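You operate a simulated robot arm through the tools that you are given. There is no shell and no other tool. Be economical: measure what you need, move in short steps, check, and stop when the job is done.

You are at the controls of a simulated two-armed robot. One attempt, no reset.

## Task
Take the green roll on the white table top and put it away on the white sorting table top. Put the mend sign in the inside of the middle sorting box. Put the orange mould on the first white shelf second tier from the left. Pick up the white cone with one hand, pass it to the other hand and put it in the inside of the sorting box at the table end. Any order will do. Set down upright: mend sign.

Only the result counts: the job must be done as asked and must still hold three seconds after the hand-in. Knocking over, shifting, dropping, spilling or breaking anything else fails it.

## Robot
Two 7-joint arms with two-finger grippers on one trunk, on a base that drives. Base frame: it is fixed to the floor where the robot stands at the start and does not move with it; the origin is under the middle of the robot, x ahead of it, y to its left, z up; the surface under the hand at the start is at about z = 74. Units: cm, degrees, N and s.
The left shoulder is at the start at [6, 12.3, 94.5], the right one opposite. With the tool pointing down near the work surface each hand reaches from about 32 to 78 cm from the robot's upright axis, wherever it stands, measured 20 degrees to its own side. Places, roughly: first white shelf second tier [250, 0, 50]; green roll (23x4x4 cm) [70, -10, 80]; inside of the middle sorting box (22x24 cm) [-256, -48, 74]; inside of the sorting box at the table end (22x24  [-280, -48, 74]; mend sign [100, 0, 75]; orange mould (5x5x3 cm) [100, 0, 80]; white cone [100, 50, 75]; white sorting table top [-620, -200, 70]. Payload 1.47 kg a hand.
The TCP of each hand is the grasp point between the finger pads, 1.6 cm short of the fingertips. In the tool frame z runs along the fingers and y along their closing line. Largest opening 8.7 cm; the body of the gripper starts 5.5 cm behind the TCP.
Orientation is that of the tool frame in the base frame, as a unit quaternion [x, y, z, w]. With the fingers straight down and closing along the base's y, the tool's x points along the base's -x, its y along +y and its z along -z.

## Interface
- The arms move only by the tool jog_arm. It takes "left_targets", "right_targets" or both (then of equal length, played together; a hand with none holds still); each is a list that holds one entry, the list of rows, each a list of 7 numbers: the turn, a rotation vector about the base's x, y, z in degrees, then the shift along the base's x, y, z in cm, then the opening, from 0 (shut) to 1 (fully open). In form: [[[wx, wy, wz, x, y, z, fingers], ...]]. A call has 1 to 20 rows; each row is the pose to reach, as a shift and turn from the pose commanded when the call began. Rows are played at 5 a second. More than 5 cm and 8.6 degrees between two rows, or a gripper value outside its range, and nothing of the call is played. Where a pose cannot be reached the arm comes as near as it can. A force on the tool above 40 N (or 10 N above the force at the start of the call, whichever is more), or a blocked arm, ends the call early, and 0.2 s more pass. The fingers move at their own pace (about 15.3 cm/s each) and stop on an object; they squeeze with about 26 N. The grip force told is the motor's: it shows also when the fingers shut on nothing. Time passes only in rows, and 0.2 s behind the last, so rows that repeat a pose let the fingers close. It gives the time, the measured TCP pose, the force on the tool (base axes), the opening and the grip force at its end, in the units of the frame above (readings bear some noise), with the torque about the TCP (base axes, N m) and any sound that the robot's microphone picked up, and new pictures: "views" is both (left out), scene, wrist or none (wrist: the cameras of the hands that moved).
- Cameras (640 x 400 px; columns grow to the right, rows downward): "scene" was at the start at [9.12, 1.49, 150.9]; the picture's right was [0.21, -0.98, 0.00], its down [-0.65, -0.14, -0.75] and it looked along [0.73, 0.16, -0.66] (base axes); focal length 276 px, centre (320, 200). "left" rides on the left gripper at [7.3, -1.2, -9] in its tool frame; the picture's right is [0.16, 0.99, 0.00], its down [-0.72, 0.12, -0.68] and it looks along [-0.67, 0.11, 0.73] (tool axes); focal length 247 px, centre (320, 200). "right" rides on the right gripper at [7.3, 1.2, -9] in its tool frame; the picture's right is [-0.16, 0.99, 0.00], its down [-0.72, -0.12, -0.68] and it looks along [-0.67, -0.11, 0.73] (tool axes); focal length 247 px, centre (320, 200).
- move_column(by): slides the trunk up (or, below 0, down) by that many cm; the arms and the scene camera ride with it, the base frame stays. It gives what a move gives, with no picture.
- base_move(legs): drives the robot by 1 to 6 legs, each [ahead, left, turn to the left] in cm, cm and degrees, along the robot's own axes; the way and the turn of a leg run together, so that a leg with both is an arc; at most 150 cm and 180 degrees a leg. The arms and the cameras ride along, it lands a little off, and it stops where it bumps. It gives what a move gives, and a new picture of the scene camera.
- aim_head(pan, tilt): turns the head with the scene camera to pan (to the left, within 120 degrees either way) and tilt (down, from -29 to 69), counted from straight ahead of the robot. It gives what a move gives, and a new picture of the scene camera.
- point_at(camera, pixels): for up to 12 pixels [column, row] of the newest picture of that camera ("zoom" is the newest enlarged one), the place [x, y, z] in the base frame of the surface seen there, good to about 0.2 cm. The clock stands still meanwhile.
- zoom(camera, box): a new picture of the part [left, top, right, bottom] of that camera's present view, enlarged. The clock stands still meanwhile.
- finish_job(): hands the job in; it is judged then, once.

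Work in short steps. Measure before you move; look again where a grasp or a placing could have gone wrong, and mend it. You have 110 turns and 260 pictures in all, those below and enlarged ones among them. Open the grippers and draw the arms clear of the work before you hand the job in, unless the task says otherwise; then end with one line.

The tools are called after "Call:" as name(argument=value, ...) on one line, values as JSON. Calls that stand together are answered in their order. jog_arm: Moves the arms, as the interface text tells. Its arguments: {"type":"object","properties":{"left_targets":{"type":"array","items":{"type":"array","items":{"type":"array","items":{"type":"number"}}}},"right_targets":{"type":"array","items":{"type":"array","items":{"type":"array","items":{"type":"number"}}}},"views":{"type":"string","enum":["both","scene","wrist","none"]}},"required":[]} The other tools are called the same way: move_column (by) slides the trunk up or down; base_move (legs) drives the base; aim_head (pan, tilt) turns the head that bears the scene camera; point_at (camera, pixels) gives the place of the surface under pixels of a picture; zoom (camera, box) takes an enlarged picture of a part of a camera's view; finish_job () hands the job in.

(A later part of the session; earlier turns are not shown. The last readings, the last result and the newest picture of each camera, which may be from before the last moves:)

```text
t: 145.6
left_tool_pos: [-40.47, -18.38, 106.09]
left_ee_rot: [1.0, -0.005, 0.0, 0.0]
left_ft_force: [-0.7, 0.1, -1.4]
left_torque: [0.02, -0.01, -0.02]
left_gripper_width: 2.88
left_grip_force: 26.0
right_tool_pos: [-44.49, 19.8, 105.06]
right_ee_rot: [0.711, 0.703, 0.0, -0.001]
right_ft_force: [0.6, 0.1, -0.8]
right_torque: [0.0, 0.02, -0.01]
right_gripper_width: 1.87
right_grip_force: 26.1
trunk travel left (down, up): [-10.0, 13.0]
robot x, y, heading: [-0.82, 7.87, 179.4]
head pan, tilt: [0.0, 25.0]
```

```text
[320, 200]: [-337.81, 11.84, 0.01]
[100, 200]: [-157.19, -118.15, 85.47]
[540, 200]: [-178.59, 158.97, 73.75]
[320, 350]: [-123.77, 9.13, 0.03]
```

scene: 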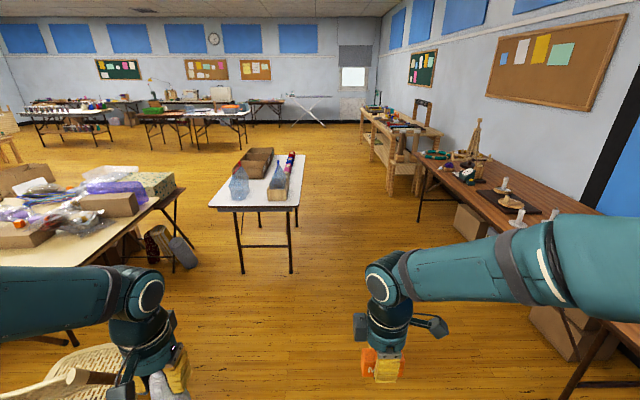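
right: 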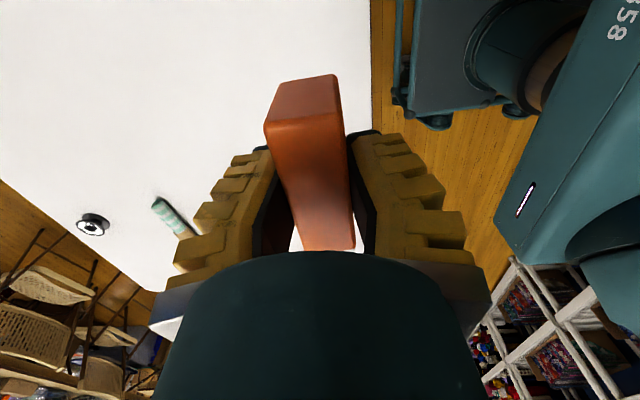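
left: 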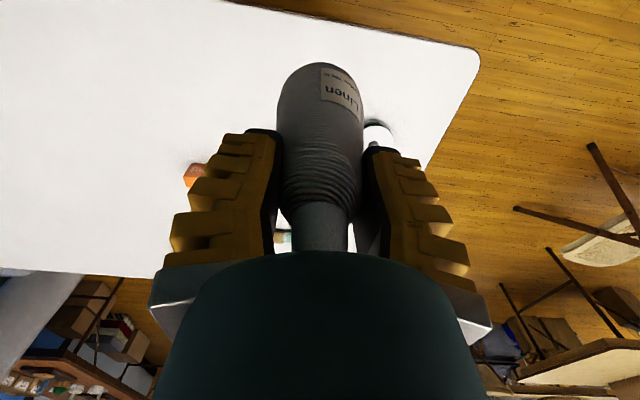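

The aisle is clear. I zoom on the sorting box table at (255,185) and measure.

Call:
zoom(camera="scene", box=[200, 140, 320, 220])

Call:
point_at(camera="zoom", pixels=[[50, 335], [520, 335], [580, 80], [190, 140], [330, 140], [220, 90], [380, 90], [230, 75], [290, 60], [400, 230], [450, 200], [480, 110]])

Call:
point_at(camera="scene", pixels=[[450, 220], [420, 225], [600, 365], [520, 300], [400, 170], [185, 255], [90, 215], [170, 195], [120, 370], [30, 390]])

```text
5.00 times, centred on (260, 180) of scene
```

zoom: 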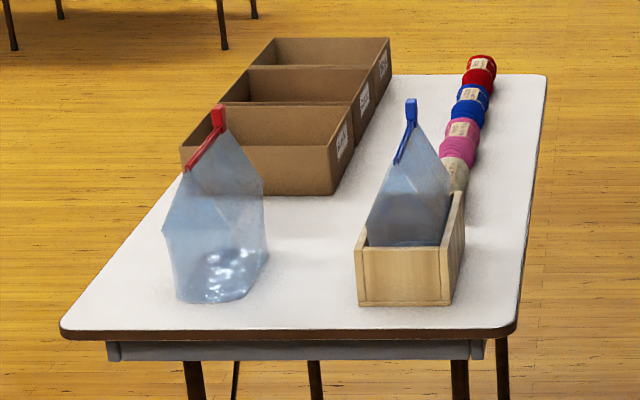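

```text
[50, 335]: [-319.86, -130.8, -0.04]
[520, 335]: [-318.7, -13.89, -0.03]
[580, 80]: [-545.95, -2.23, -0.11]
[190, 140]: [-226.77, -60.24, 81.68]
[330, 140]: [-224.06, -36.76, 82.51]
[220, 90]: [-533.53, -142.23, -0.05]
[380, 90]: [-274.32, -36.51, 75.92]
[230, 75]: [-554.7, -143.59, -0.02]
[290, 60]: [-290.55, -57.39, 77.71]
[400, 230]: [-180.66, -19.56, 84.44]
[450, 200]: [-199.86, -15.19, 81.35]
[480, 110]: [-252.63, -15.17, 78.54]
```

```text
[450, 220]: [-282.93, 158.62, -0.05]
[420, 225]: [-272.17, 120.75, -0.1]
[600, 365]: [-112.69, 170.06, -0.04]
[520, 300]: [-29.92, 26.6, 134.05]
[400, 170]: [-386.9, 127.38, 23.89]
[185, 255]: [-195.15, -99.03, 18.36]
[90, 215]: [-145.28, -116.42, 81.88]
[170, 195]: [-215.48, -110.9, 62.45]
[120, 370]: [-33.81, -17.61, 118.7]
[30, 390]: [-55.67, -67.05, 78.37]
```

Boxes: y −60…−36, first/middle/end at x ≈ −230/−256/−280; yarn at y≈−15 on the +y side. I go down the aisle at y≈50 and turn to face −y at x≈−237.

Call:
base_move(legs=[[0, -44, 0.6], [150, 0, 0], [86, 0, 0], [0, 0, 90]])

Call:
aim_head(pan=0, tilt=60)

```text
t: 165.0
left_tool_pos: [-209.5, 12.17, 106.18]
left_ee_rot: [0.706, 0.708, -0.001, 0.0]
left_ft_force: [-0.3, -0.2, -2.9]
left_torque: [0.0, 0.01, -0.03]
left_gripper_width: 2.81
left_grip_force: 25.8
right_tool_pos: [-247.68, 7.81, 105.11]
right_ee_rot: [0.0, 1.0, -0.001, -0.001]
right_ft_force: [0.8, 0.0, -0.4]
right_torque: [-0.01, -0.01, 0.0]
right_gripper_width: 1.89
right_grip_force: 25.9
trunk travel left (down, up): [-10.0, 13.0]
robot x, y, heading: [-236.57, 51.69, -89.9]
head pan, tilt: [0.0, 25.0]
```

scene: 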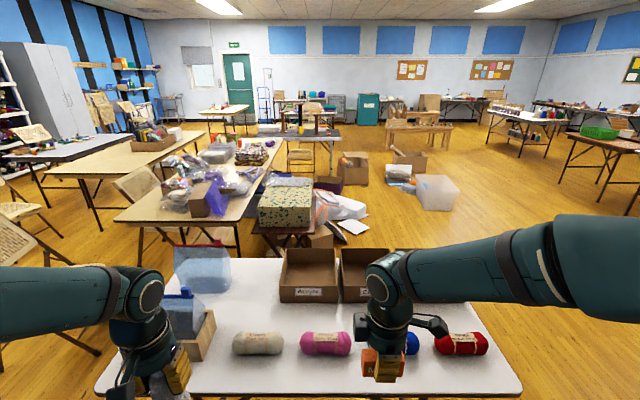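

```text
t: 166.0
left_tool_pos: [-209.43, 12.13, 106.29]
left_ee_rot: [0.707, 0.708, 0.0, 0.0]
left_ft_force: [-0.1, 0.1, -1.7]
left_torque: [-0.01, 0.01, -0.01]
left_gripper_width: 2.83
left_grip_force: 26.4
right_tool_pos: [-247.63, 7.79, 105.08]
right_ee_rot: [0.0, 1.0, 0.0, -0.001]
right_ft_force: [-0.1, 0.5, -1.7]
right_torque: [-0.03, 0.03, 0.01]
right_gripper_width: 1.9
right_grip_force: 26.3
trunk travel left (down, up): [-10.0, 13.0]
robot x, y, heading: [-236.04, 51.92, -89.8]
head pan, tilt: [0.0, 60.0]
```

scene: 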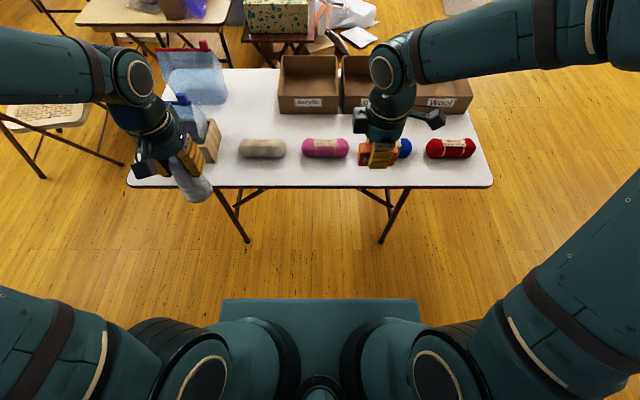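

Call:
point_at(camera="scene", pixels=[[320, 300], [230, 300], [320, 290], [320, 185], [485, 180], [280, 100], [335, 105], [307, 100], [355, 90], [420, 105], [450, 105], [310, 60]])

Call:
zoom(camera="scene", box=[270, 40, 480, 170])

```text
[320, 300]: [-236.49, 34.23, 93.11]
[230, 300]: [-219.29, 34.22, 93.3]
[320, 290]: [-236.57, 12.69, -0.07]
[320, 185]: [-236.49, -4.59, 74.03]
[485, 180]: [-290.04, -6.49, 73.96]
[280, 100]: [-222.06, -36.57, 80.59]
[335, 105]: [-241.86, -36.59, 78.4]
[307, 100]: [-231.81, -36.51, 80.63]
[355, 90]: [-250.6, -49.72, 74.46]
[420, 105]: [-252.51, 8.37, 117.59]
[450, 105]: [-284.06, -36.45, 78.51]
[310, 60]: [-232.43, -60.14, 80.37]
```

```text
3.05 times, centred on (375, 105) of scene
```

zoom: 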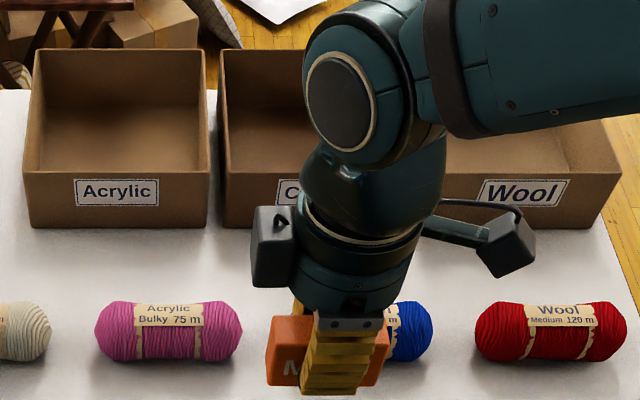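

The robot's front is about 18 cm ahead of its axis; the table edge is y=−4.6. I drive 26 cm ahead, then raise the view onto the middle box.

Call:
base_move(legs=[[26, 0, 0]])

```text
t: 167.9
left_tool_pos: [-209.45, -13.78, 106.07]
left_ee_rot: [0.706, 0.708, 0.001, 0.0]
left_ft_force: [-0.5, -0.3, -1.8]
left_torque: [0.02, 0.0, 0.01]
left_gripper_width: 2.8
left_grip_force: 25.8
right_tool_pos: [-247.66, -18.2, 105.0]
right_ee_rot: [-0.001, 1.0, 0.0, -0.001]
right_ft_force: [0.3, 0.0, -1.0]
right_torque: [0.05, 0.05, 0.04]
right_gripper_width: 1.91
right_grip_force: 26.3
trunk travel left (down, up): [-10.0, 13.0]
robot x, y, heading: [-236.44, 25.89, -89.9]
head pan, tilt: [0.0, 60.0]
```

scene: 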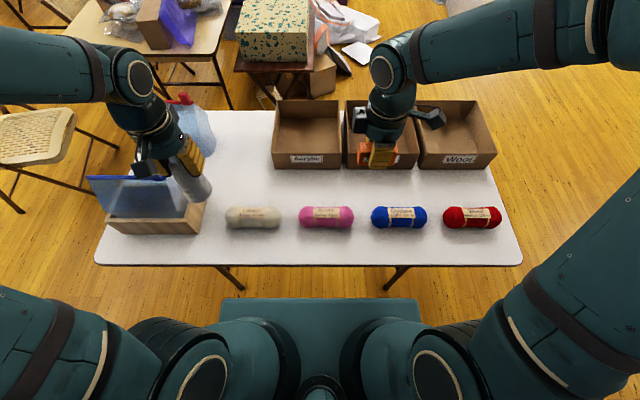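

Clear view of the boxes. I measure the middle and end box rims and floors.

Call:
point_at(camera="scene", pixels=[[345, 154], [416, 154], [347, 102], [413, 104], [355, 135], [360, 110], [418, 155], [494, 153], [420, 103], [480, 102], [450, 125], [407, 140]])

Call:
zoom(camera="scene", box=[330, 85, 510, 195])

```text
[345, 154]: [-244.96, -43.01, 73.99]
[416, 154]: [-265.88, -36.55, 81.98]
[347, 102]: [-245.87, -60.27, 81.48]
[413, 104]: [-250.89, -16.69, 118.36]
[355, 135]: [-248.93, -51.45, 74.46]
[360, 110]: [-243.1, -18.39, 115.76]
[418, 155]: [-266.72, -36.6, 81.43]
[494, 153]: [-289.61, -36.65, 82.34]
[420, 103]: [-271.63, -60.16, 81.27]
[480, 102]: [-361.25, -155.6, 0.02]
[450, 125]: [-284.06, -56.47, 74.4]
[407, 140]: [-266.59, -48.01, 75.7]
```

```text
3.56 times, centred on (420, 140) of scene
```

zoom: 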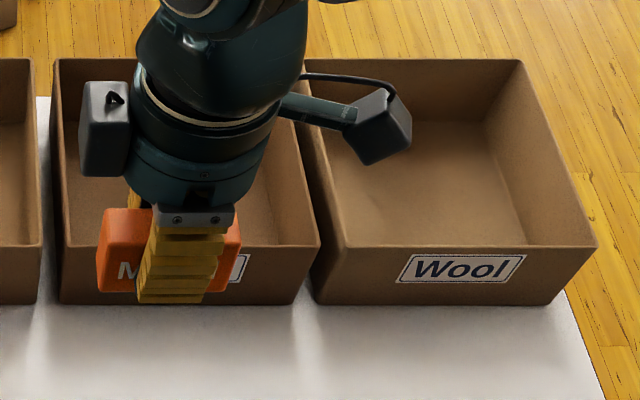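

Middle box: x −244.5…−266.7, y −36.5…−60.2, rim z≈82.3, floor 74.4. I bring the sign above its middle at z=92.

Call:
jog_arm(right_targets=[[[0, 0, 0, -1, -4, -1, 0], [0, 0, 0, -2, -8, -2, 0], [0, 0, 0, -3, -12, -4, 0], [0, 0, 0, -4, -16, -6, 0], [0, 0, 0, -5, -20, -8, 0], [0, 0, 0, -6, -24, -10, 0], [0, 0, 0, -7, -27.5, -12, 0], [0, 0, 0, -7.5, -28.8, -13, 0], [0, 0, 0, -7.5, -28.8, -13, 0]]])

```text
t: 169.9
left_tool_pos: [-209.42, -13.76, 106.11]
left_ee_rot: [0.707, 0.708, 0.0, 0.0]
left_ft_force: [0.9, -0.4, -2.9]
left_torque: [-0.03, 0.0, 0.03]
left_gripper_width: 2.84
left_grip_force: 25.8
right_tool_pos: [-255.08, -46.88, 92.05]
right_ee_rot: [-0.001, 1.0, -0.001, -0.001]
right_ft_force: [0.2, -1.3, 0.0]
right_torque: [0.02, 0.01, 0.02]
right_gripper_width: 1.89
right_grip_force: 25.5
trunk travel left (down, up): [-10.0, 13.0]
robot x, y, heading: [-236.08, 26.16, -89.8]
head pan, tilt: [0.0, 60.0]
```

scene: 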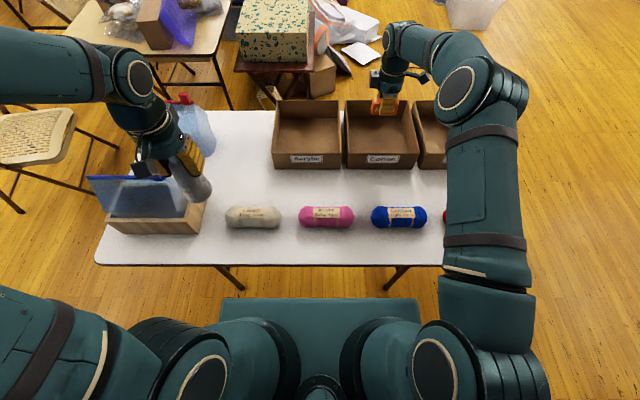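
right: 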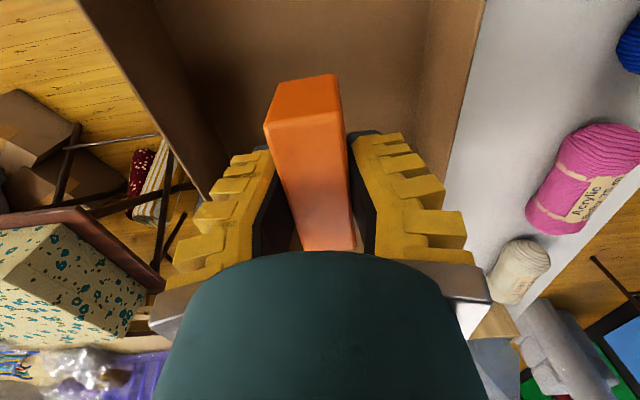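

The sign is over the middle box. I descend to TCP z≈77.6, slowly at the end.

Call:
jog_arm(right_targets=[[[0, 0, 0, 0, 0, -4, 0], [0, 0, 0, 0, 0, -8, 0], [0, 0, 0, 0, 0, -11.5, 0], [0, 0, 0, 0, 0, -13.2, 0], [0, 0, 0, 0, 0, -14.0, 0], [0, 0, 0, 0, 0, -14.4, 0], [0, 0, 0, 0, 0, -14.4, 0]]])

```text
t: 171.5
left_tool_pos: [-209.5, -13.69, 106.16]
left_ee_rot: [0.706, 0.708, 0.0, 0.0]
left_ft_force: [0.2, -0.1, -2.2]
left_torque: [-0.01, 0.02, 0.0]
left_gripper_width: 2.82
left_grip_force: 26.1
right_tool_pos: [-255.15, -46.9, 77.68]
right_ee_rot: [0.0, 1.0, 0.0, -0.001]
right_ft_force: [-0.3, 0.5, -1.0]
right_torque: [0.0, 0.0, -0.01]
right_gripper_width: 1.91
right_grip_force: 26.0
trunk travel left (down, up): [-10.0, 13.0]
robot x, y, heading: [-236.31, 25.75, -89.8]
head pan, tilt: [0.0, 60.0]
```

scene: 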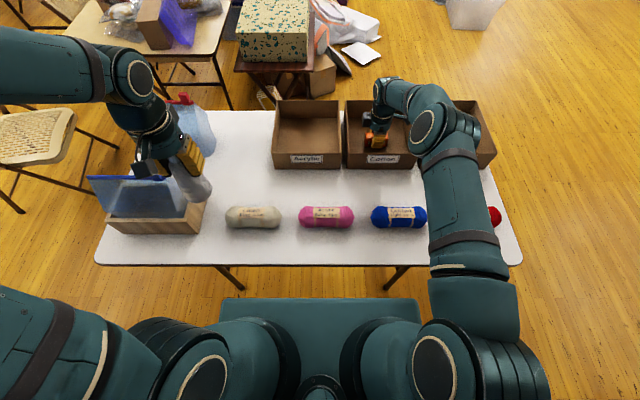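
right: 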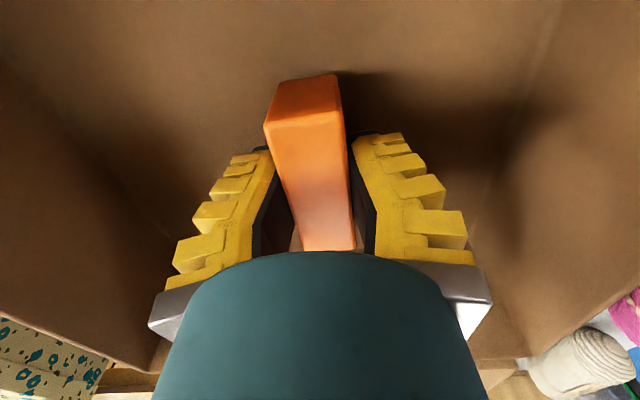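

No contact yet; I lower in small steps.

Call:
jog_arm(right_targets=[[[0, 0, 0, 0, 0, -0.2, 0], [0, 0, 0, 0, 0, -0.4, 0], [0, 0, 0, 0, 0, -0.5, 0]]], views="none")

```text
t: 172.3
left_tool_pos: [-209.6, -13.64, 106.23]
left_ee_rot: [0.707, 0.708, 0.0, 0.0]
left_ft_force: [-0.2, -0.7, -2.3]
left_torque: [0.01, 0.03, -0.01]
left_gripper_width: 2.8
left_grip_force: 25.8
right_tool_pos: [-255.16, -46.91, 77.4]
right_ee_rot: [0.0, 1.0, -0.003, -0.001]
right_ft_force: [-0.9, 1.2, 15.3]
right_torque: [0.02, 0.03, 0.0]
right_gripper_width: 2.43
right_grip_force: 25.5
trunk travel left (down, up): [-10.0, 13.0]
robot x, y, heading: [-236.2, 25.79, -89.9]
head pan, tilt: [0.0, 60.0]
```

Contact (15 N). I release, rise clear and look.

Call:
jog_arm(right_targets=[[[0, 0, 0, 0, 0, 0.2, 0.5], [0, 0, 0, 0, 0, 0.2, 0.6], [0, 0, 0, 0, 0, 0.2, 0.6], [0, 0, 0, 0, 0, 3, 0.6], [0, 0, 0, 0, 0, 7, 0.6], [0, 0, 0, 0, 0, 11, 0.6], [0, 0, 0, 0, 0, 15, 0.6], [0, 0, 0, 0, 4, 18, 0.6], [0, 0, 0, 1, 8, 20, 0.6], [0, 0, 0, 2, 12, 22, 0.6], [0, 0, 0, 3, 16, 24, 0.6], [0, 0, 0, 4, 20, 25, 0.6], [0, 0, 0, 5, 24, 26, 0.6], [0, 0, 0, 6, 28, 27, 0.6]]])

```text
t: 175.3
left_tool_pos: [-209.39, -13.62, 106.21]
left_ee_rot: [0.706, 0.708, 0.0, 0.001]
left_ft_force: [0.2, 1.0, -2.3]
left_torque: [-0.05, -0.01, 0.0]
left_gripper_width: 2.78
left_grip_force: 26.8
right_tool_pos: [-249.21, -18.89, 104.19]
right_ee_rot: [-0.001, 1.0, -0.002, -0.002]
right_ft_force: [-0.1, 1.0, 0.4]
right_torque: [-0.05, -0.01, -0.01]
right_gripper_width: 5.73
right_grip_force: 3.9
trunk travel left (down, up): [-10.0, 13.0]
robot x, y, heading: [-236.14, 26.23, -90.1]
head pan, tilt: [0.0, 60.0]
```

scene: 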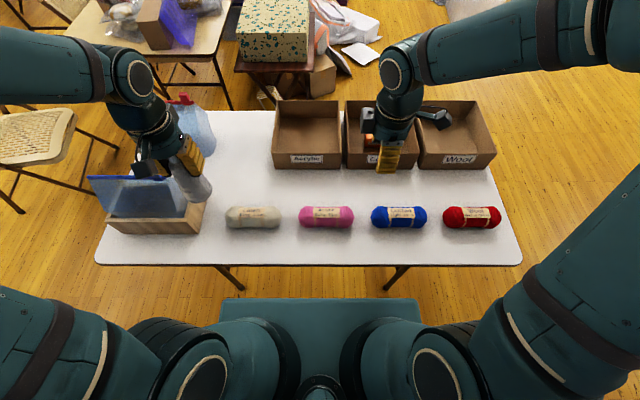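
right: 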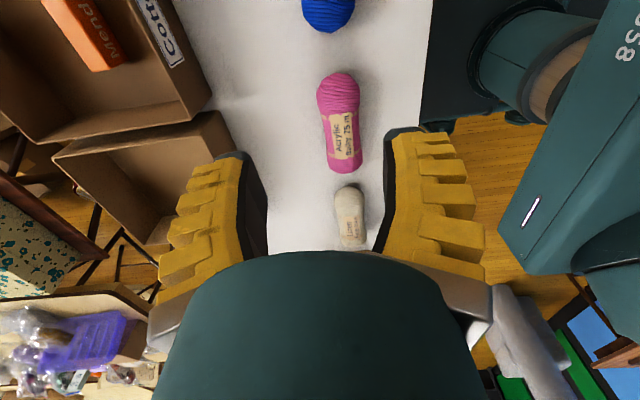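

The sign stands in the middle box. I drive right 61 cm so that the left hand faces the end box.

Call:
base_move(legs=[[0, -61, 0]])

Call:
point_at(camera="scene", pixels=[[320, 200]])

```text
t: 181.2
left_tool_pos: [-271.14, -13.81, 106.19]
left_ee_rot: [0.709, 0.705, 0.0, 0.001]
left_ft_force: [0.3, 0.0, -2.3]
left_torque: [0.0, 0.0, 0.01]
left_gripper_width: 2.8
left_grip_force: 26.3
right_tool_pos: [-311.07, -18.65, 104.11]
right_ee_rot: [0.004, 1.0, -0.001, -0.001]
right_ft_force: [-0.7, 0.5, 0.5]
right_torque: [-0.01, 0.01, 0.02]
right_gripper_width: 5.75
right_grip_force: 4.2
trunk travel left (down, up): [-10.0, 13.0]
robot x, y, heading: [-297.34, 26.4, -90.3]
head pan, tilt: [0.0, 60.0]
```

scene: 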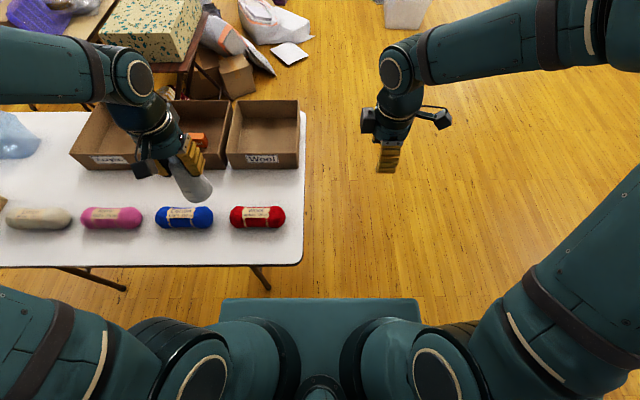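

```text
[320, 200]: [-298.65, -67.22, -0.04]
```

I bring the cone above the end box centre and view it.

Call:
jog_arm(left_targets=[[[0, 0, 0, -1, -4, 0, 0], [0, 0, 0, -2, -8, 0, 0], [0, 0, 0, -3, -12, 0, 0], [0, 0, 0, -4, -16, 0, 0], [0, 0, 0, -5, -20, 0, 0], [0, 0, 0, -6, -24, -1, 0], [0, 0, 0, -7, -28, -3, 0], [0, 0, 0, -7.3, -32, -5, 0], [0, 0, 0, -7.3, -34, -6, 0], [0, 0, 0, -7.3, -34, -6, 0]]])

```text
t: 183.4
left_tool_pos: [-278.52, -47.8, 100.05]
left_ee_rot: [0.709, 0.705, 0.0, 0.0]
left_ft_force: [-0.5, 0.2, -2.5]
left_torque: [0.0, 0.01, -0.03]
left_gripper_width: 2.82
left_grip_force: 25.7
right_tool_pos: [-310.94, -18.77, 104.22]
right_ee_rot: [0.006, 1.0, -0.001, -0.001]
right_ft_force: [-0.7, 0.4, 0.6]
right_torque: [0.0, 0.0, 0.01]
right_gripper_width: 5.71
right_grip_force: 3.6
trunk travel left (down, up): [-10.0, 13.0]
robot x, y, heading: [-297.73, 25.92, -90.4]
head pan, tilt: [0.0, 60.0]
```

scene: 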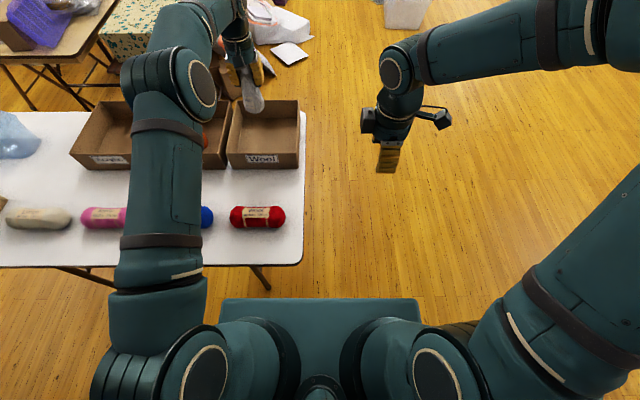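
left: 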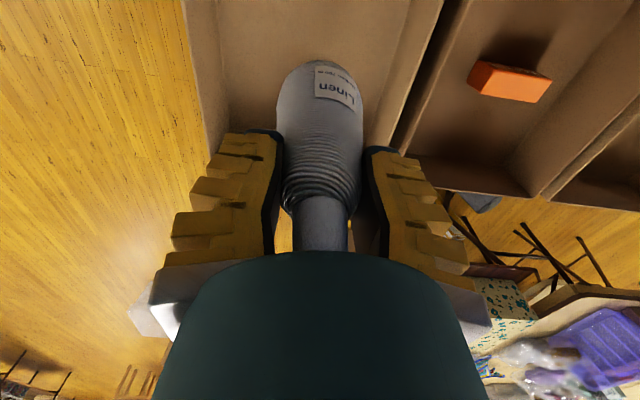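

The cone is over the end box. I descend 14 cm, then in small steps until contact.

Call:
jog_arm(left_targets=[[[0, 0, 0, 0, 0, -4, 0], [0, 0, 0, 0, 0, -8, 0], [0, 0, 0, 0, 0, -12, 0], [0, 0, 0, 0, 0, -13.8, 0], [0, 0, 0, 0, 0, -14.4, 0], [0, 0, 0, 0, 0, -14.8, 0], [0, 0, 0, 0, 0, -15.1, 0]]])

```text
t: 185.0
left_tool_pos: [-278.6, -47.77, 85.13]
left_ee_rot: [0.709, 0.705, 0.0, 0.0]
left_ft_force: [0.6, 0.8, 2.1]
left_torque: [-0.04, 0.0, 0.02]
left_gripper_width: 2.81
left_grip_force: 26.0
right_tool_pos: [-311.05, -18.58, 104.14]
right_ee_rot: [0.004, 1.0, 0.0, -0.001]
right_ft_force: [-0.1, 0.8, 0.2]
right_torque: [-0.02, -0.01, -0.01]
right_gripper_width: 5.74
right_grip_force: 3.5
trunk travel left (down, up): [-10.0, 13.0]
robot x, y, heading: [-297.69, 26.14, -90.3]
head pan, tilt: [0.0, 60.0]
```

scene: 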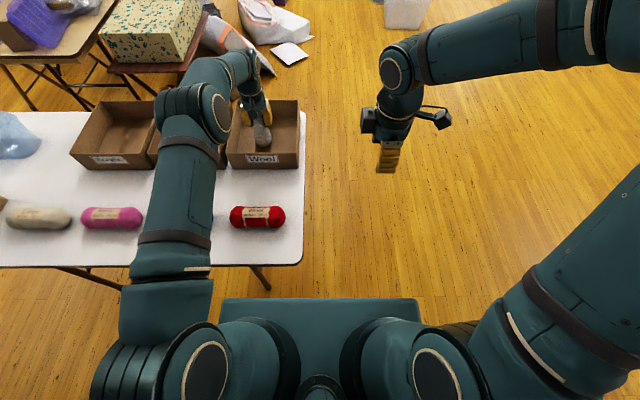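
left: 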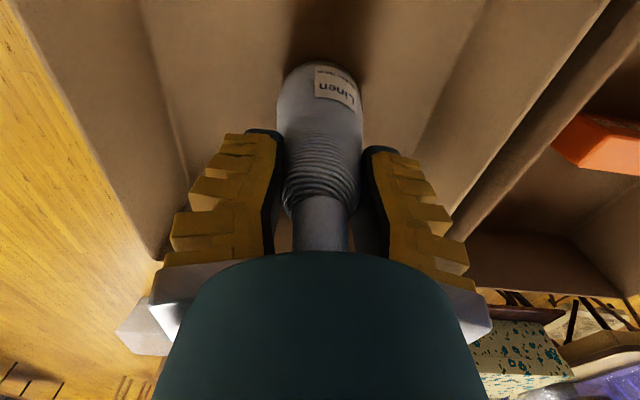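

Just touching (force turned to +2). I press 0.15 cm more, release, rise and draw back.

Call:
jog_arm(left_targets=[[[0, 0, 0, 0, 0, -0.15, 0], [0, 0, 0, 0, 0, -0.1, 0.45], [0, 0, 0, 0, 0, -0.1, 0.65], [0, 0, 0, 0, 0, -0.1, 0.65], [0, 0, 0, 0, 0, 3, 0.65], [0, 0, 0, 0, 0, 7, 0.65], [0, 0, 0, 0, 0, 11, 0.65], [0, 0, 0, 0, 0, 15, 0.65], [0, 0, 0, 0, 4, 18, 0.65], [0, 0, 0, 0, 8, 20, 0.65], [0, 0, 0, 0, 12, 20, 0.65], [0, 0, 0, 0, 16, 20, 0.65], [0, 0, 0, 0, 20, 20, 0.65], [0, 0, 0, 0, 24, 20, 0.65], [0, 0, 0, 0, 28, 20, 0.65], [0, 0, 0, 0, 32, 20, 0.65]]])

```text
t: 188.4
left_tool_pos: [-278.5, -15.71, 105.15]
left_ee_rot: [0.71, 0.705, 0.0, 0.0]
left_ft_force: [-0.6, 0.7, -0.1]
left_torque: [-0.05, 0.02, 0.01]
left_gripper_width: 6.16
left_grip_force: 3.4
right_tool_pos: [-311.06, -18.5, 104.27]
right_ee_rot: [0.005, 1.0, -0.001, -0.001]
right_ft_force: [-0.6, 0.3, 1.3]
right_torque: [0.01, 0.02, 0.01]
right_gripper_width: 5.73
right_grip_force: 3.8
trunk travel left (down, up): [-10.0, 13.0]
robot x, y, heading: [-297.68, 26.07, -90.5]
head pan, tilt: [0.0, 60.0]
```

scene: 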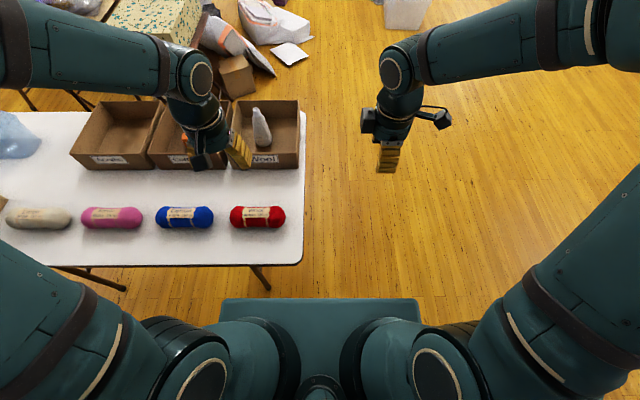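
left: 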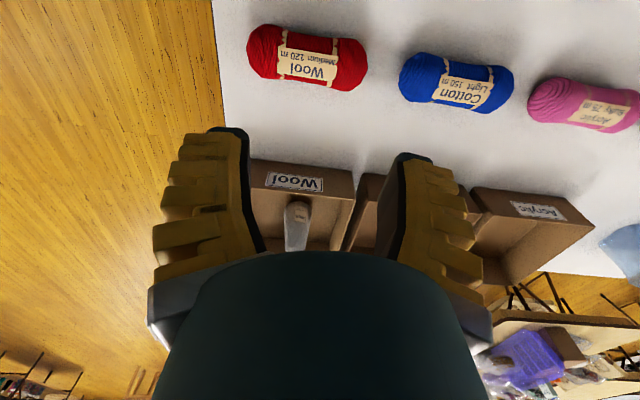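

The cone stands in the end box at (262,128). I back off, turn and drive back to the first table for the roll.

Call:
base_move(legs=[[-26, 0, 0.5], [0, 0, 90], [150, 0, 0], [150, 0, 0], [0, -47, 0]])

Call:
aim_head(pan=0, tilt=50)

```text
t: 212.3
left_tool_pos: [42.6, 23.36, 105.07]
left_ee_rot: [0.004, 1.0, 0.001, 0.001]
left_ft_force: [0.4, -0.8, -0.1]
left_torque: [-0.01, -0.01, 0.02]
left_gripper_width: 6.13
left_grip_force: 3.6
right_tool_pos: [45.56, -9.04, 104.07]
right_ee_rot: [-0.704, 0.71, -0.002, 0.0]
right_ft_force: [0.1, -1.0, 0.5]
right_torque: [0.0, 0.01, 0.01]
right_gripper_width: 5.75
right_grip_force: 3.6
trunk travel left (down, up): [-10.0, 13.0]
robot x, y, heading: [0.77, 4.2, -0.4]
head pan, tilt: [0.0, 60.0]
```

scene: 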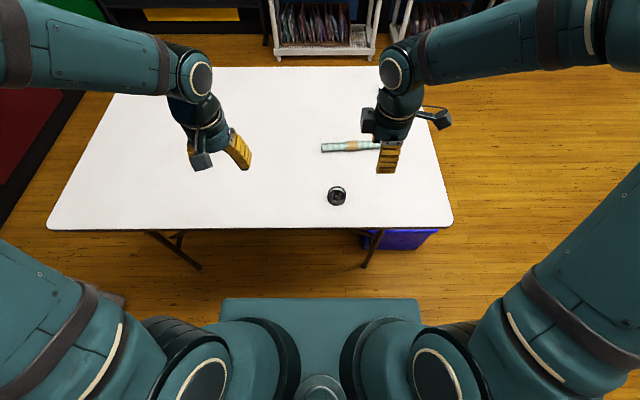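

```text
t: 213.1
left_tool_pos: [42.58, 23.48, 105.1]
left_ee_rot: [0.005, 1.0, -0.001, 0.0]
left_ft_force: [0.4, -0.6, 0.3]
left_torque: [0.02, -0.02, -0.01]
left_gripper_width: 6.14
left_grip_force: 3.8
right_tool_pos: [45.46, -9.03, 104.31]
right_ee_rot: [-0.703, 0.711, -0.002, 0.0]
right_ft_force: [-0.6, -0.2, -1.3]
right_torque: [0.0, 0.01, 0.0]
right_gripper_width: 5.74
right_grip_force: 4.3
trunk travel left (down, up): [-10.0, 13.0]
robot x, y, heading: [0.6, 4.41, -0.4]
head pan, tilt: [0.0, 50.0]
```

scene: 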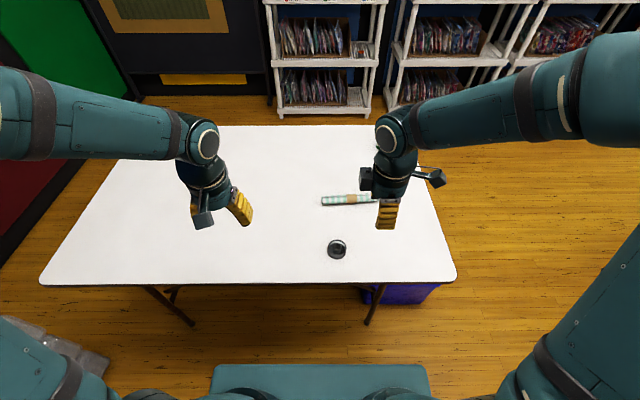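

The right hand already closes along x, across the roll. I look with the right camera to find the roll's ends.

Call:
zoom(camera="right", box=[0, 0, 640, 400])

Call:
point_at(camera="scene", pixels=[[322, 200], [322, 203], [335, 196], [335, 200], [360, 195], [360, 199], [372, 198], [337, 243]])

```text
1.00 times, centred on (320, 200) of right (not enlarged: the box is as wide or as high as the picture)
```

zoom: 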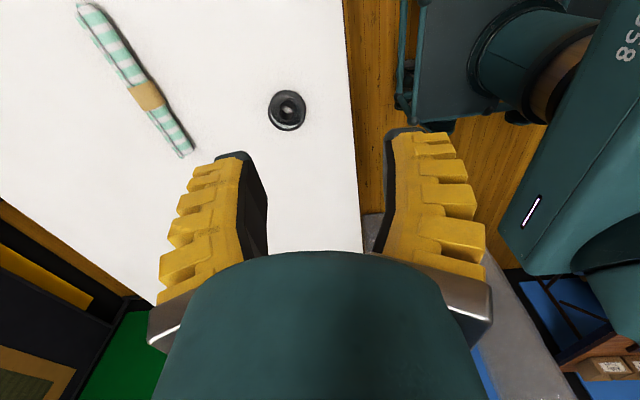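

```text
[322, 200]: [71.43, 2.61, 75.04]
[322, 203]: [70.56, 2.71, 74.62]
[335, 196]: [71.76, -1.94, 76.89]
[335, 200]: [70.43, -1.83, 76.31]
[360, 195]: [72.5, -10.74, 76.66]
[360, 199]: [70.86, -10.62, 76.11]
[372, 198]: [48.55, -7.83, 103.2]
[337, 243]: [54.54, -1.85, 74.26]
```

Call:
point_at(camera="right", pixels=[[85, 12], [90, 8], [146, 95], [185, 150], [178, 153], [190, 145], [137, 98], [158, 92]])

```text
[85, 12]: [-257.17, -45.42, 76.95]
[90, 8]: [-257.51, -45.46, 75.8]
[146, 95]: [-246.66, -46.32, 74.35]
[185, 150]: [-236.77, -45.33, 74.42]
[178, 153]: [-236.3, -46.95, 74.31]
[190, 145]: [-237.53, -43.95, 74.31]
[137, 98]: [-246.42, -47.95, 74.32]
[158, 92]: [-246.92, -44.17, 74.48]
```

That used an older picture; I use the zoom picture instead.

Call:
point_at(camera="zoom", pixels=[[85, 12], [95, 8], [146, 95], [185, 150], [178, 153], [190, 145], [137, 98], [158, 92]])

```text
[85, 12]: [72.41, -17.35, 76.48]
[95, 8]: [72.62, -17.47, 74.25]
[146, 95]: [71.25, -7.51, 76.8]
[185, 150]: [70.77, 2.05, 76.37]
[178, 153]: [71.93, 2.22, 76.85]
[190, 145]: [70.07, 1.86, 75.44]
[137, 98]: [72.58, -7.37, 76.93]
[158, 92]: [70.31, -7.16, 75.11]
```

Roll centre ≈ (71.6, −7.6), 4.7° askew, top z≈76.9. I bring the right hand above it, turned 4.7°.

Call:
jog_arm(right_targets=[[[0, 0, 1, 4, 0.2, -2, 0.65], [0, 0, 2, 8, 0.4, -4, 0.65], [0, 0, 3, 12, 0.6, -6, 0.65], [0, 0, 4, 16, 0.8, -8, 0.65], [0, 0, 4.7, 20, 1, -10, 0.65], [0, 0, 4.7, 24, 1.2, -12, 0.65], [0, 0, 4.7, 26.1, 1.4, -16, 0.65], [0, 0, 4.7, 26.1, 1.4, -18, 0.65], [0, 0, 4.7, 26.1, 1.4, -18, 0.65]]])

```text
t: 215.1
left_tool_pos: [42.7, 23.41, 105.18]
left_ee_rot: [0.004, 1.0, 0.0, 0.0]
left_ft_force: [0.5, 1.0, -0.3]
left_torque: [0.0, 0.01, 0.01]
left_gripper_width: 6.15
left_grip_force: 3.1
right_tool_pos: [71.44, -7.63, 86.26]
right_ee_rot: [0.732, -0.681, 0.001, 0.0]
right_ft_force: [1.1, -0.8, -0.9]
right_torque: [0.03, -0.01, 0.02]
right_gripper_width: 6.14
right_grip_force: 3.8
trunk travel left (down, up): [-10.0, 13.0]
robot x, y, heading: [0.63, 4.37, -0.5]
head pan, tilt: [0.0, 50.0]
```

scene: 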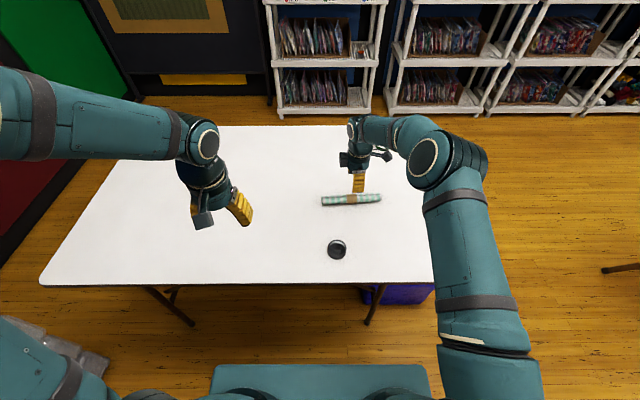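
right: 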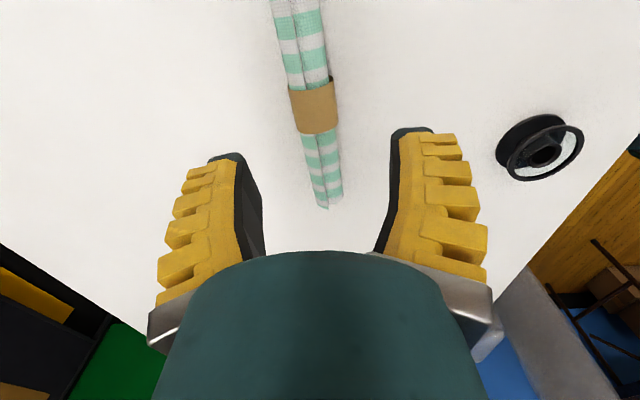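

Aligned. I descend to z≈76.0, grip and lift.

Call:
jog_arm(right_targets=[[[0, 0, 0, 0.1, 0, -4, 0.65], [0, 0, 0, 0.1, 0, -8, 0.65], [0, 0, 0, 0.1, 0, -10.2, 0.65], [0, 0, 0, 0.1, 0, -10.2, 0.65], [0, 0, 0, 0.1, 0, -10.2, 0], [0, 0, 0, 0.1, 0, -10.2, 0], [0, 0, 0, 0.1, 0, -10.2, 0], [0, 0, 0, 0.1, 0, -8, 0], [0, 0, 0, 0.1, 0, -4, 0], [0, 0, 0, 0.1, 0, 0, 0]]])

```text
t: 217.2
left_tool_pos: [42.7, 23.48, 105.21]
left_ee_rot: [0.005, 1.0, 0.0, 0.0]
left_ft_force: [0.3, 0.1, -0.3]
left_torque: [-0.01, -0.03, 0.04]
left_gripper_width: 6.16
left_grip_force: 2.8
right_tool_pos: [71.56, -7.52, 86.39]
right_ee_rot: [0.732, -0.681, 0.001, -0.001]
right_ft_force: [-0.3, -0.3, -0.3]
right_torque: [0.01, -0.02, -0.04]
right_gripper_width: 2.57
right_grip_force: 25.8
trunk travel left (down, up): [-10.0, 13.0]
robot x, y, heading: [0.53, 4.41, -0.7]
head pan, tilt: [0.0, 50.0]
```

scene: 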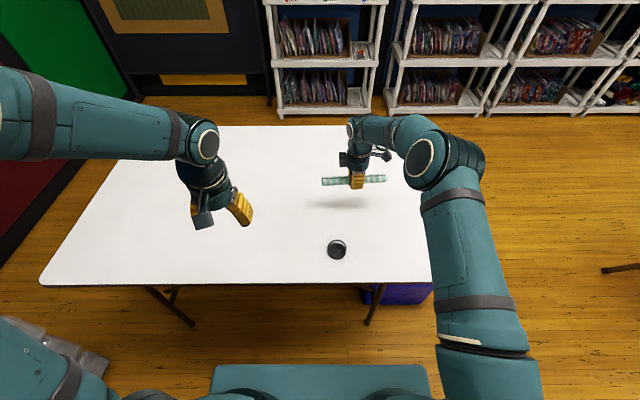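
right: 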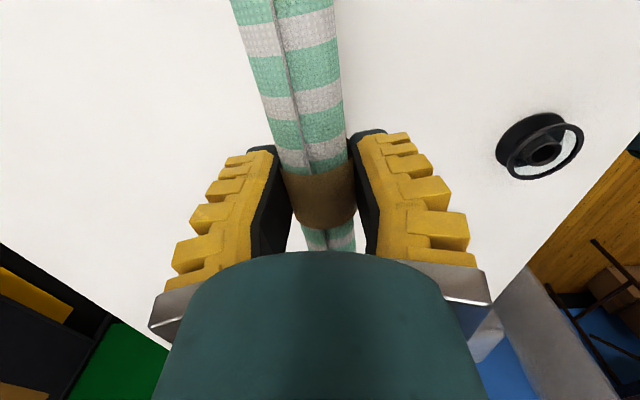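

The roll is held. I raise and draw it back, then turn and head for the white sorting table.

Call:
jog_arm(right_targets=[[[0, 0, 0, -3, 0, 3, 0], [0, 0, 0, -6, -1, 6, 0], [0, 0, 0, -10, -2, 8, 0], [0, 0, 0, -14, -3, 10, 0], [0, 0, 0, -18, -4, 12, 0], [0, 0, 0, -22, -5, 14, 0], [0, 0, 0, -25, -6, 16, 0], [0, 0, 0, -26, -7, 18, 0]]], views="none")

Call:
base_move(legs=[[0, 46, 0.5], [0, 0, 180], [150, 0, 0], [150, 0, 0]])

Call:
aim_head(pan=20, tilt=15)

```text
t: 219.1
left_tool_pos: [42.51, 23.42, 105.06]
left_ee_rot: [0.004, 1.0, 0.0, 0.0]
left_ft_force: [0.3, -0.3, -0.2]
left_torque: [-0.01, 0.04, -0.02]
left_gripper_width: 6.15
left_grip_force: 3.2
right_tool_pos: [45.56, -14.66, 104.05]
right_ee_rot: [0.733, -0.68, 0.002, 0.0]
right_ft_force: [-0.3, 0.1, 0.0]
right_torque: [0.03, -0.03, 0.0]
right_gripper_width: 2.57
right_grip_force: 26.0
trunk travel left (down, up): [-10.0, 13.0]
robot x, y, heading: [0.49, 4.39, -0.2]
head pan, tilt: [0.0, 50.0]
```

```text
t: 227.1
left_tool_pos: [-7.24, 94.91, 105.11]
left_ee_rot: [-0.606, 0.796, -0.001, 0.003]
left_ft_force: [-0.4, 0.4, 0.7]
left_torque: [0.01, -0.01, -0.02]
left_gripper_width: 6.13
left_grip_force: 3.7
right_tool_pos: [29.67, 89.22, 104.11]
right_ee_rot: [0.997, -0.079, 0.001, -0.001]
right_ft_force: [-0.7, -0.4, -0.7]
right_torque: [0.04, 0.03, -0.03]
right_gripper_width: 2.57
right_grip_force: 25.9
trunk travel left (down, up): [-10.0, 13.0]
robot x, y, heading: [0.57, 49.67, 76.1]
head pan, tilt: [0.0, 50.0]
stopped in leg 2: the force on the tool passed its limit at 88 N (the readings are from after the stop); the commanded pose is now the measured one
```

scene: 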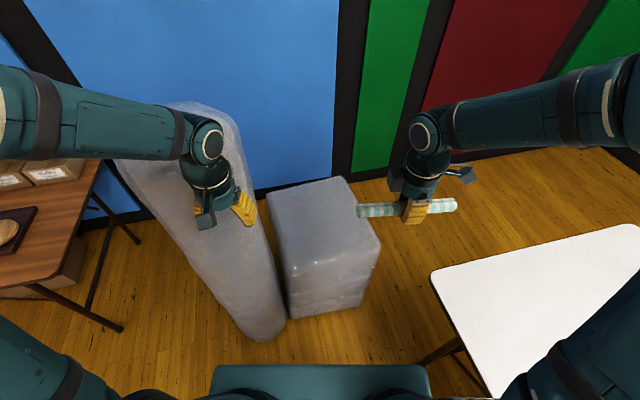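

```text
t: 228.1
left_tool_pos: [-7.31, 95.11, 105.08]
left_ee_rot: [-0.606, 0.795, 0.001, 0.003]
left_ft_force: [0.2, -0.4, 0.8]
left_torque: [0.02, 0.01, -0.04]
left_gripper_width: 6.13
left_grip_force: 3.4
right_tool_pos: [29.74, 89.42, 104.09]
right_ee_rot: [0.997, -0.079, 0.0, -0.002]
right_ft_force: [0.5, 0.1, -0.3]
right_torque: [0.01, -0.01, 0.01]
right_gripper_width: 2.57
right_grip_force: 26.0
trunk travel left (down, up): [-10.0, 13.0]
robot x, y, heading: [0.93, 49.9, 75.8]
head pan, tilt: [20.0, 15.0]
```

scene: 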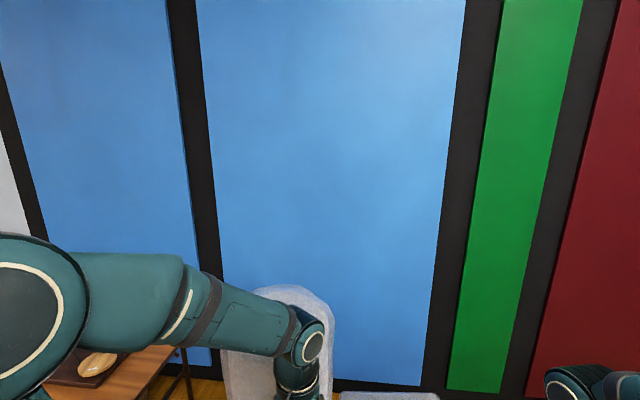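

The left hand bumped the tall grey wrapped column during the turn. I turn back right, return to y≈0 and turn round that way.

Call:
base_move(legs=[[0, 0, -76], [0, -48, 0]])

Call:
aim_head(pan=90, tilt=35)

```text
t: 236.1
left_tool_pos: [42.73, 20.66, 105.09]
left_ee_rot: [0.009, 1.0, -0.001, 0.001]
left_ft_force: [0.9, -0.7, 0.5]
left_torque: [0.01, 0.04, -0.02]
left_gripper_width: 6.15
left_grip_force: 3.3
right_tool_pos: [46.38, -16.65, 104.03]
right_ee_rot: [0.737, -0.675, 0.002, 0.001]
right_ft_force: [0.4, 0.0, -0.4]
right_torque: [-0.04, 0.03, 0.02]
right_gripper_width: 2.57
right_grip_force: 25.6
trunk travel left (down, up): [-10.0, 13.0]
robot x, y, heading: [1.05, 2.18, 0.3]
head pan, tilt: [20.0, 15.0]
```

scene: 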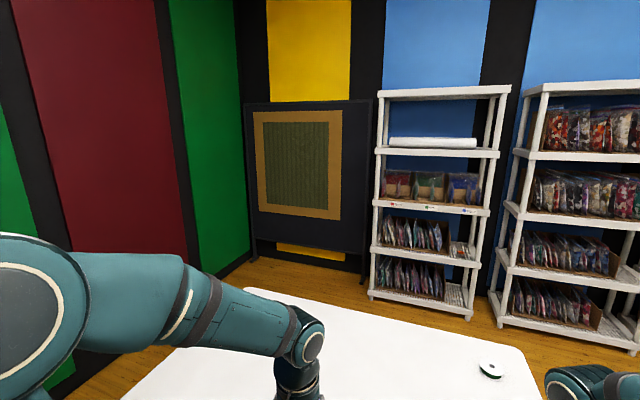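

```text
t: 237.5
left_tool_pos: [42.74, 20.62, 105.08]
left_ee_rot: [0.01, 1.0, -0.001, 0.002]
left_ft_force: [-0.8, -0.4, -0.1]
left_torque: [0.02, -0.01, 0.0]
left_gripper_width: 6.15
left_grip_force: 3.7
right_tool_pos: [46.37, -16.62, 104.16]
right_ee_rot: [0.738, -0.675, 0.002, -0.002]
right_ft_force: [0.4, -0.1, -0.6]
right_torque: [0.0, 0.01, 0.02]
right_gripper_width: 2.57
right_grip_force: 25.9
trunk travel left (down, up): [-10.0, 13.0]
robot x, y, heading: [0.91, 1.55, 0.5]
head pan, tilt: [90.0, 35.0]
```

scene: 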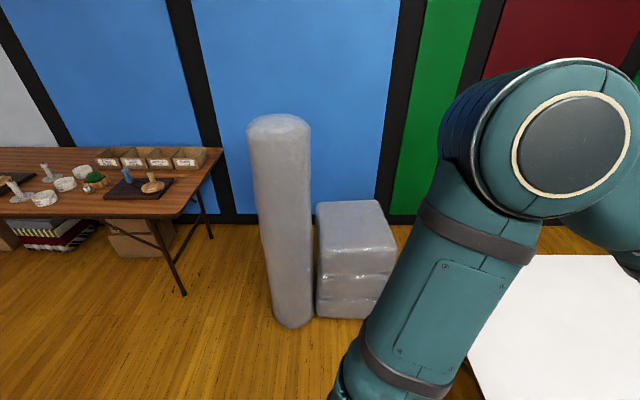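

The column still stands upright. I turn right 180° here, drive ahead and then move over to y≈50, well clear of it.

Call:
base_move(legs=[[0, 0, -90], [0, 0, -90], [60, 0, 0], [60, -46, 0], [150, 0, 0], [70, 0, 0]])

Call:
aim_head(pan=15, tilt=15)

```text
t: 263.2
left_tool_pos: [-382.84, 32.26, 105.07]
left_ee_rot: [1.0, -0.025, -0.002, -0.001]
left_ft_force: [0.3, -0.2, -0.4]
left_torque: [-0.01, 0.01, 0.02]
left_gripper_width: 6.15
left_grip_force: 3.9
right_tool_pos: [-385.48, 69.55, 104.07]
right_ee_rot: [0.685, 0.728, 0.0, -0.001]
right_ft_force: [-0.3, -0.3, -0.7]
right_torque: [-0.01, -0.01, 0.01]
right_gripper_width: 2.57
right_grip_force: 26.2
trunk travel left (down, up): [-10.0, 13.0]
robot x, y, heading: [-340.72, 50.09, 178.7]
head pan, tilt: [90.0, 35.0]
```

scene: 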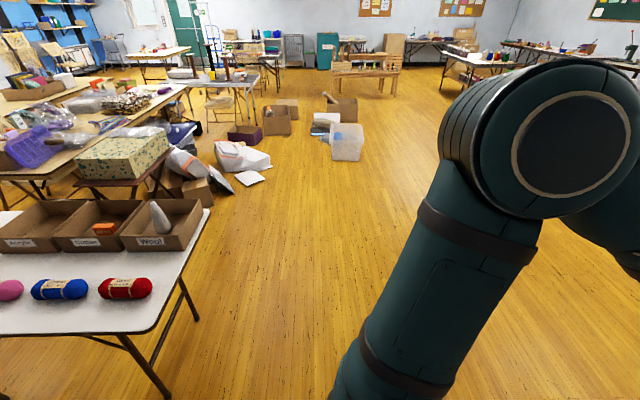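

```text
t: 264.7
left_tool_pos: [-382.79, 32.21, 105.16]
left_ee_rot: [1.0, -0.024, -0.001, -0.002]
left_ft_force: [0.4, 0.0, 0.1]
left_torque: [0.0, 0.0, 0.0]
left_gripper_width: 6.13
left_grip_force: 3.0
right_tool_pos: [-385.49, 69.49, 104.11]
right_ee_rot: [0.685, 0.729, 0.0, -0.002]
right_ft_force: [-0.4, -0.3, -0.6]
right_torque: [-0.01, 0.03, -0.01]
right_gripper_width: 2.57
right_grip_force: 26.0
trunk travel left (down, up): [-10.0, 13.0]
robot x, y, heading: [-340.7, 50.01, 178.7]
head pan, tilt: [15.0, 15.0]
```

scene: 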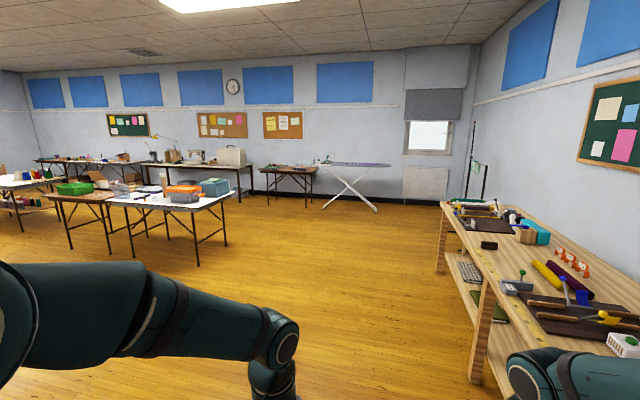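

The cone and sign are fine in their boxes. Candidates for the sorting table are at (180,195) and (80,190); I zoom and measure.

Call:
zoom(camera="scene", box=[0, 150, 240, 270])

Call:
point_at(camera="zoom", pixels=[[300, 145], [370, 150], [570, 130], [340, 130], [420, 140], [480, 125], [560, 105], [430, 105], [200, 100], [130, 120], [50, 80], [600, 250]])

```text
2.67 times, centred on (120, 210) of scene
```

zoom: 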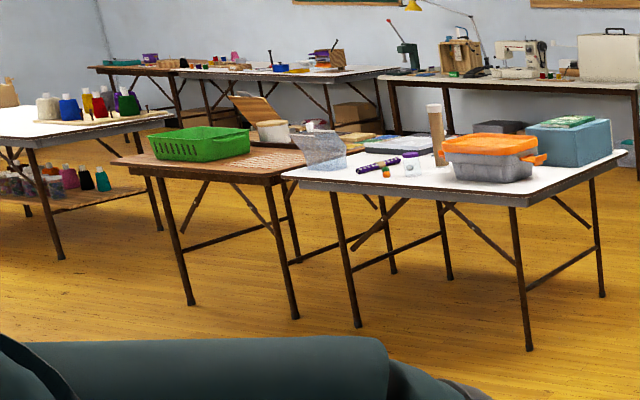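

```text
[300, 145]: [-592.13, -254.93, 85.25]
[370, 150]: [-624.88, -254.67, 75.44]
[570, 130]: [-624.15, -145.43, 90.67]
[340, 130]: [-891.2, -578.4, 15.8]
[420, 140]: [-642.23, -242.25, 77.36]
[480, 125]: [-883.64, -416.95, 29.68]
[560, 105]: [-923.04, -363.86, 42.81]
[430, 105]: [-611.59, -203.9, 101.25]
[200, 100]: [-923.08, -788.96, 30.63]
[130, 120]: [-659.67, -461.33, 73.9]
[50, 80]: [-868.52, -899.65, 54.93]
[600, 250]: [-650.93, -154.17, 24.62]
```

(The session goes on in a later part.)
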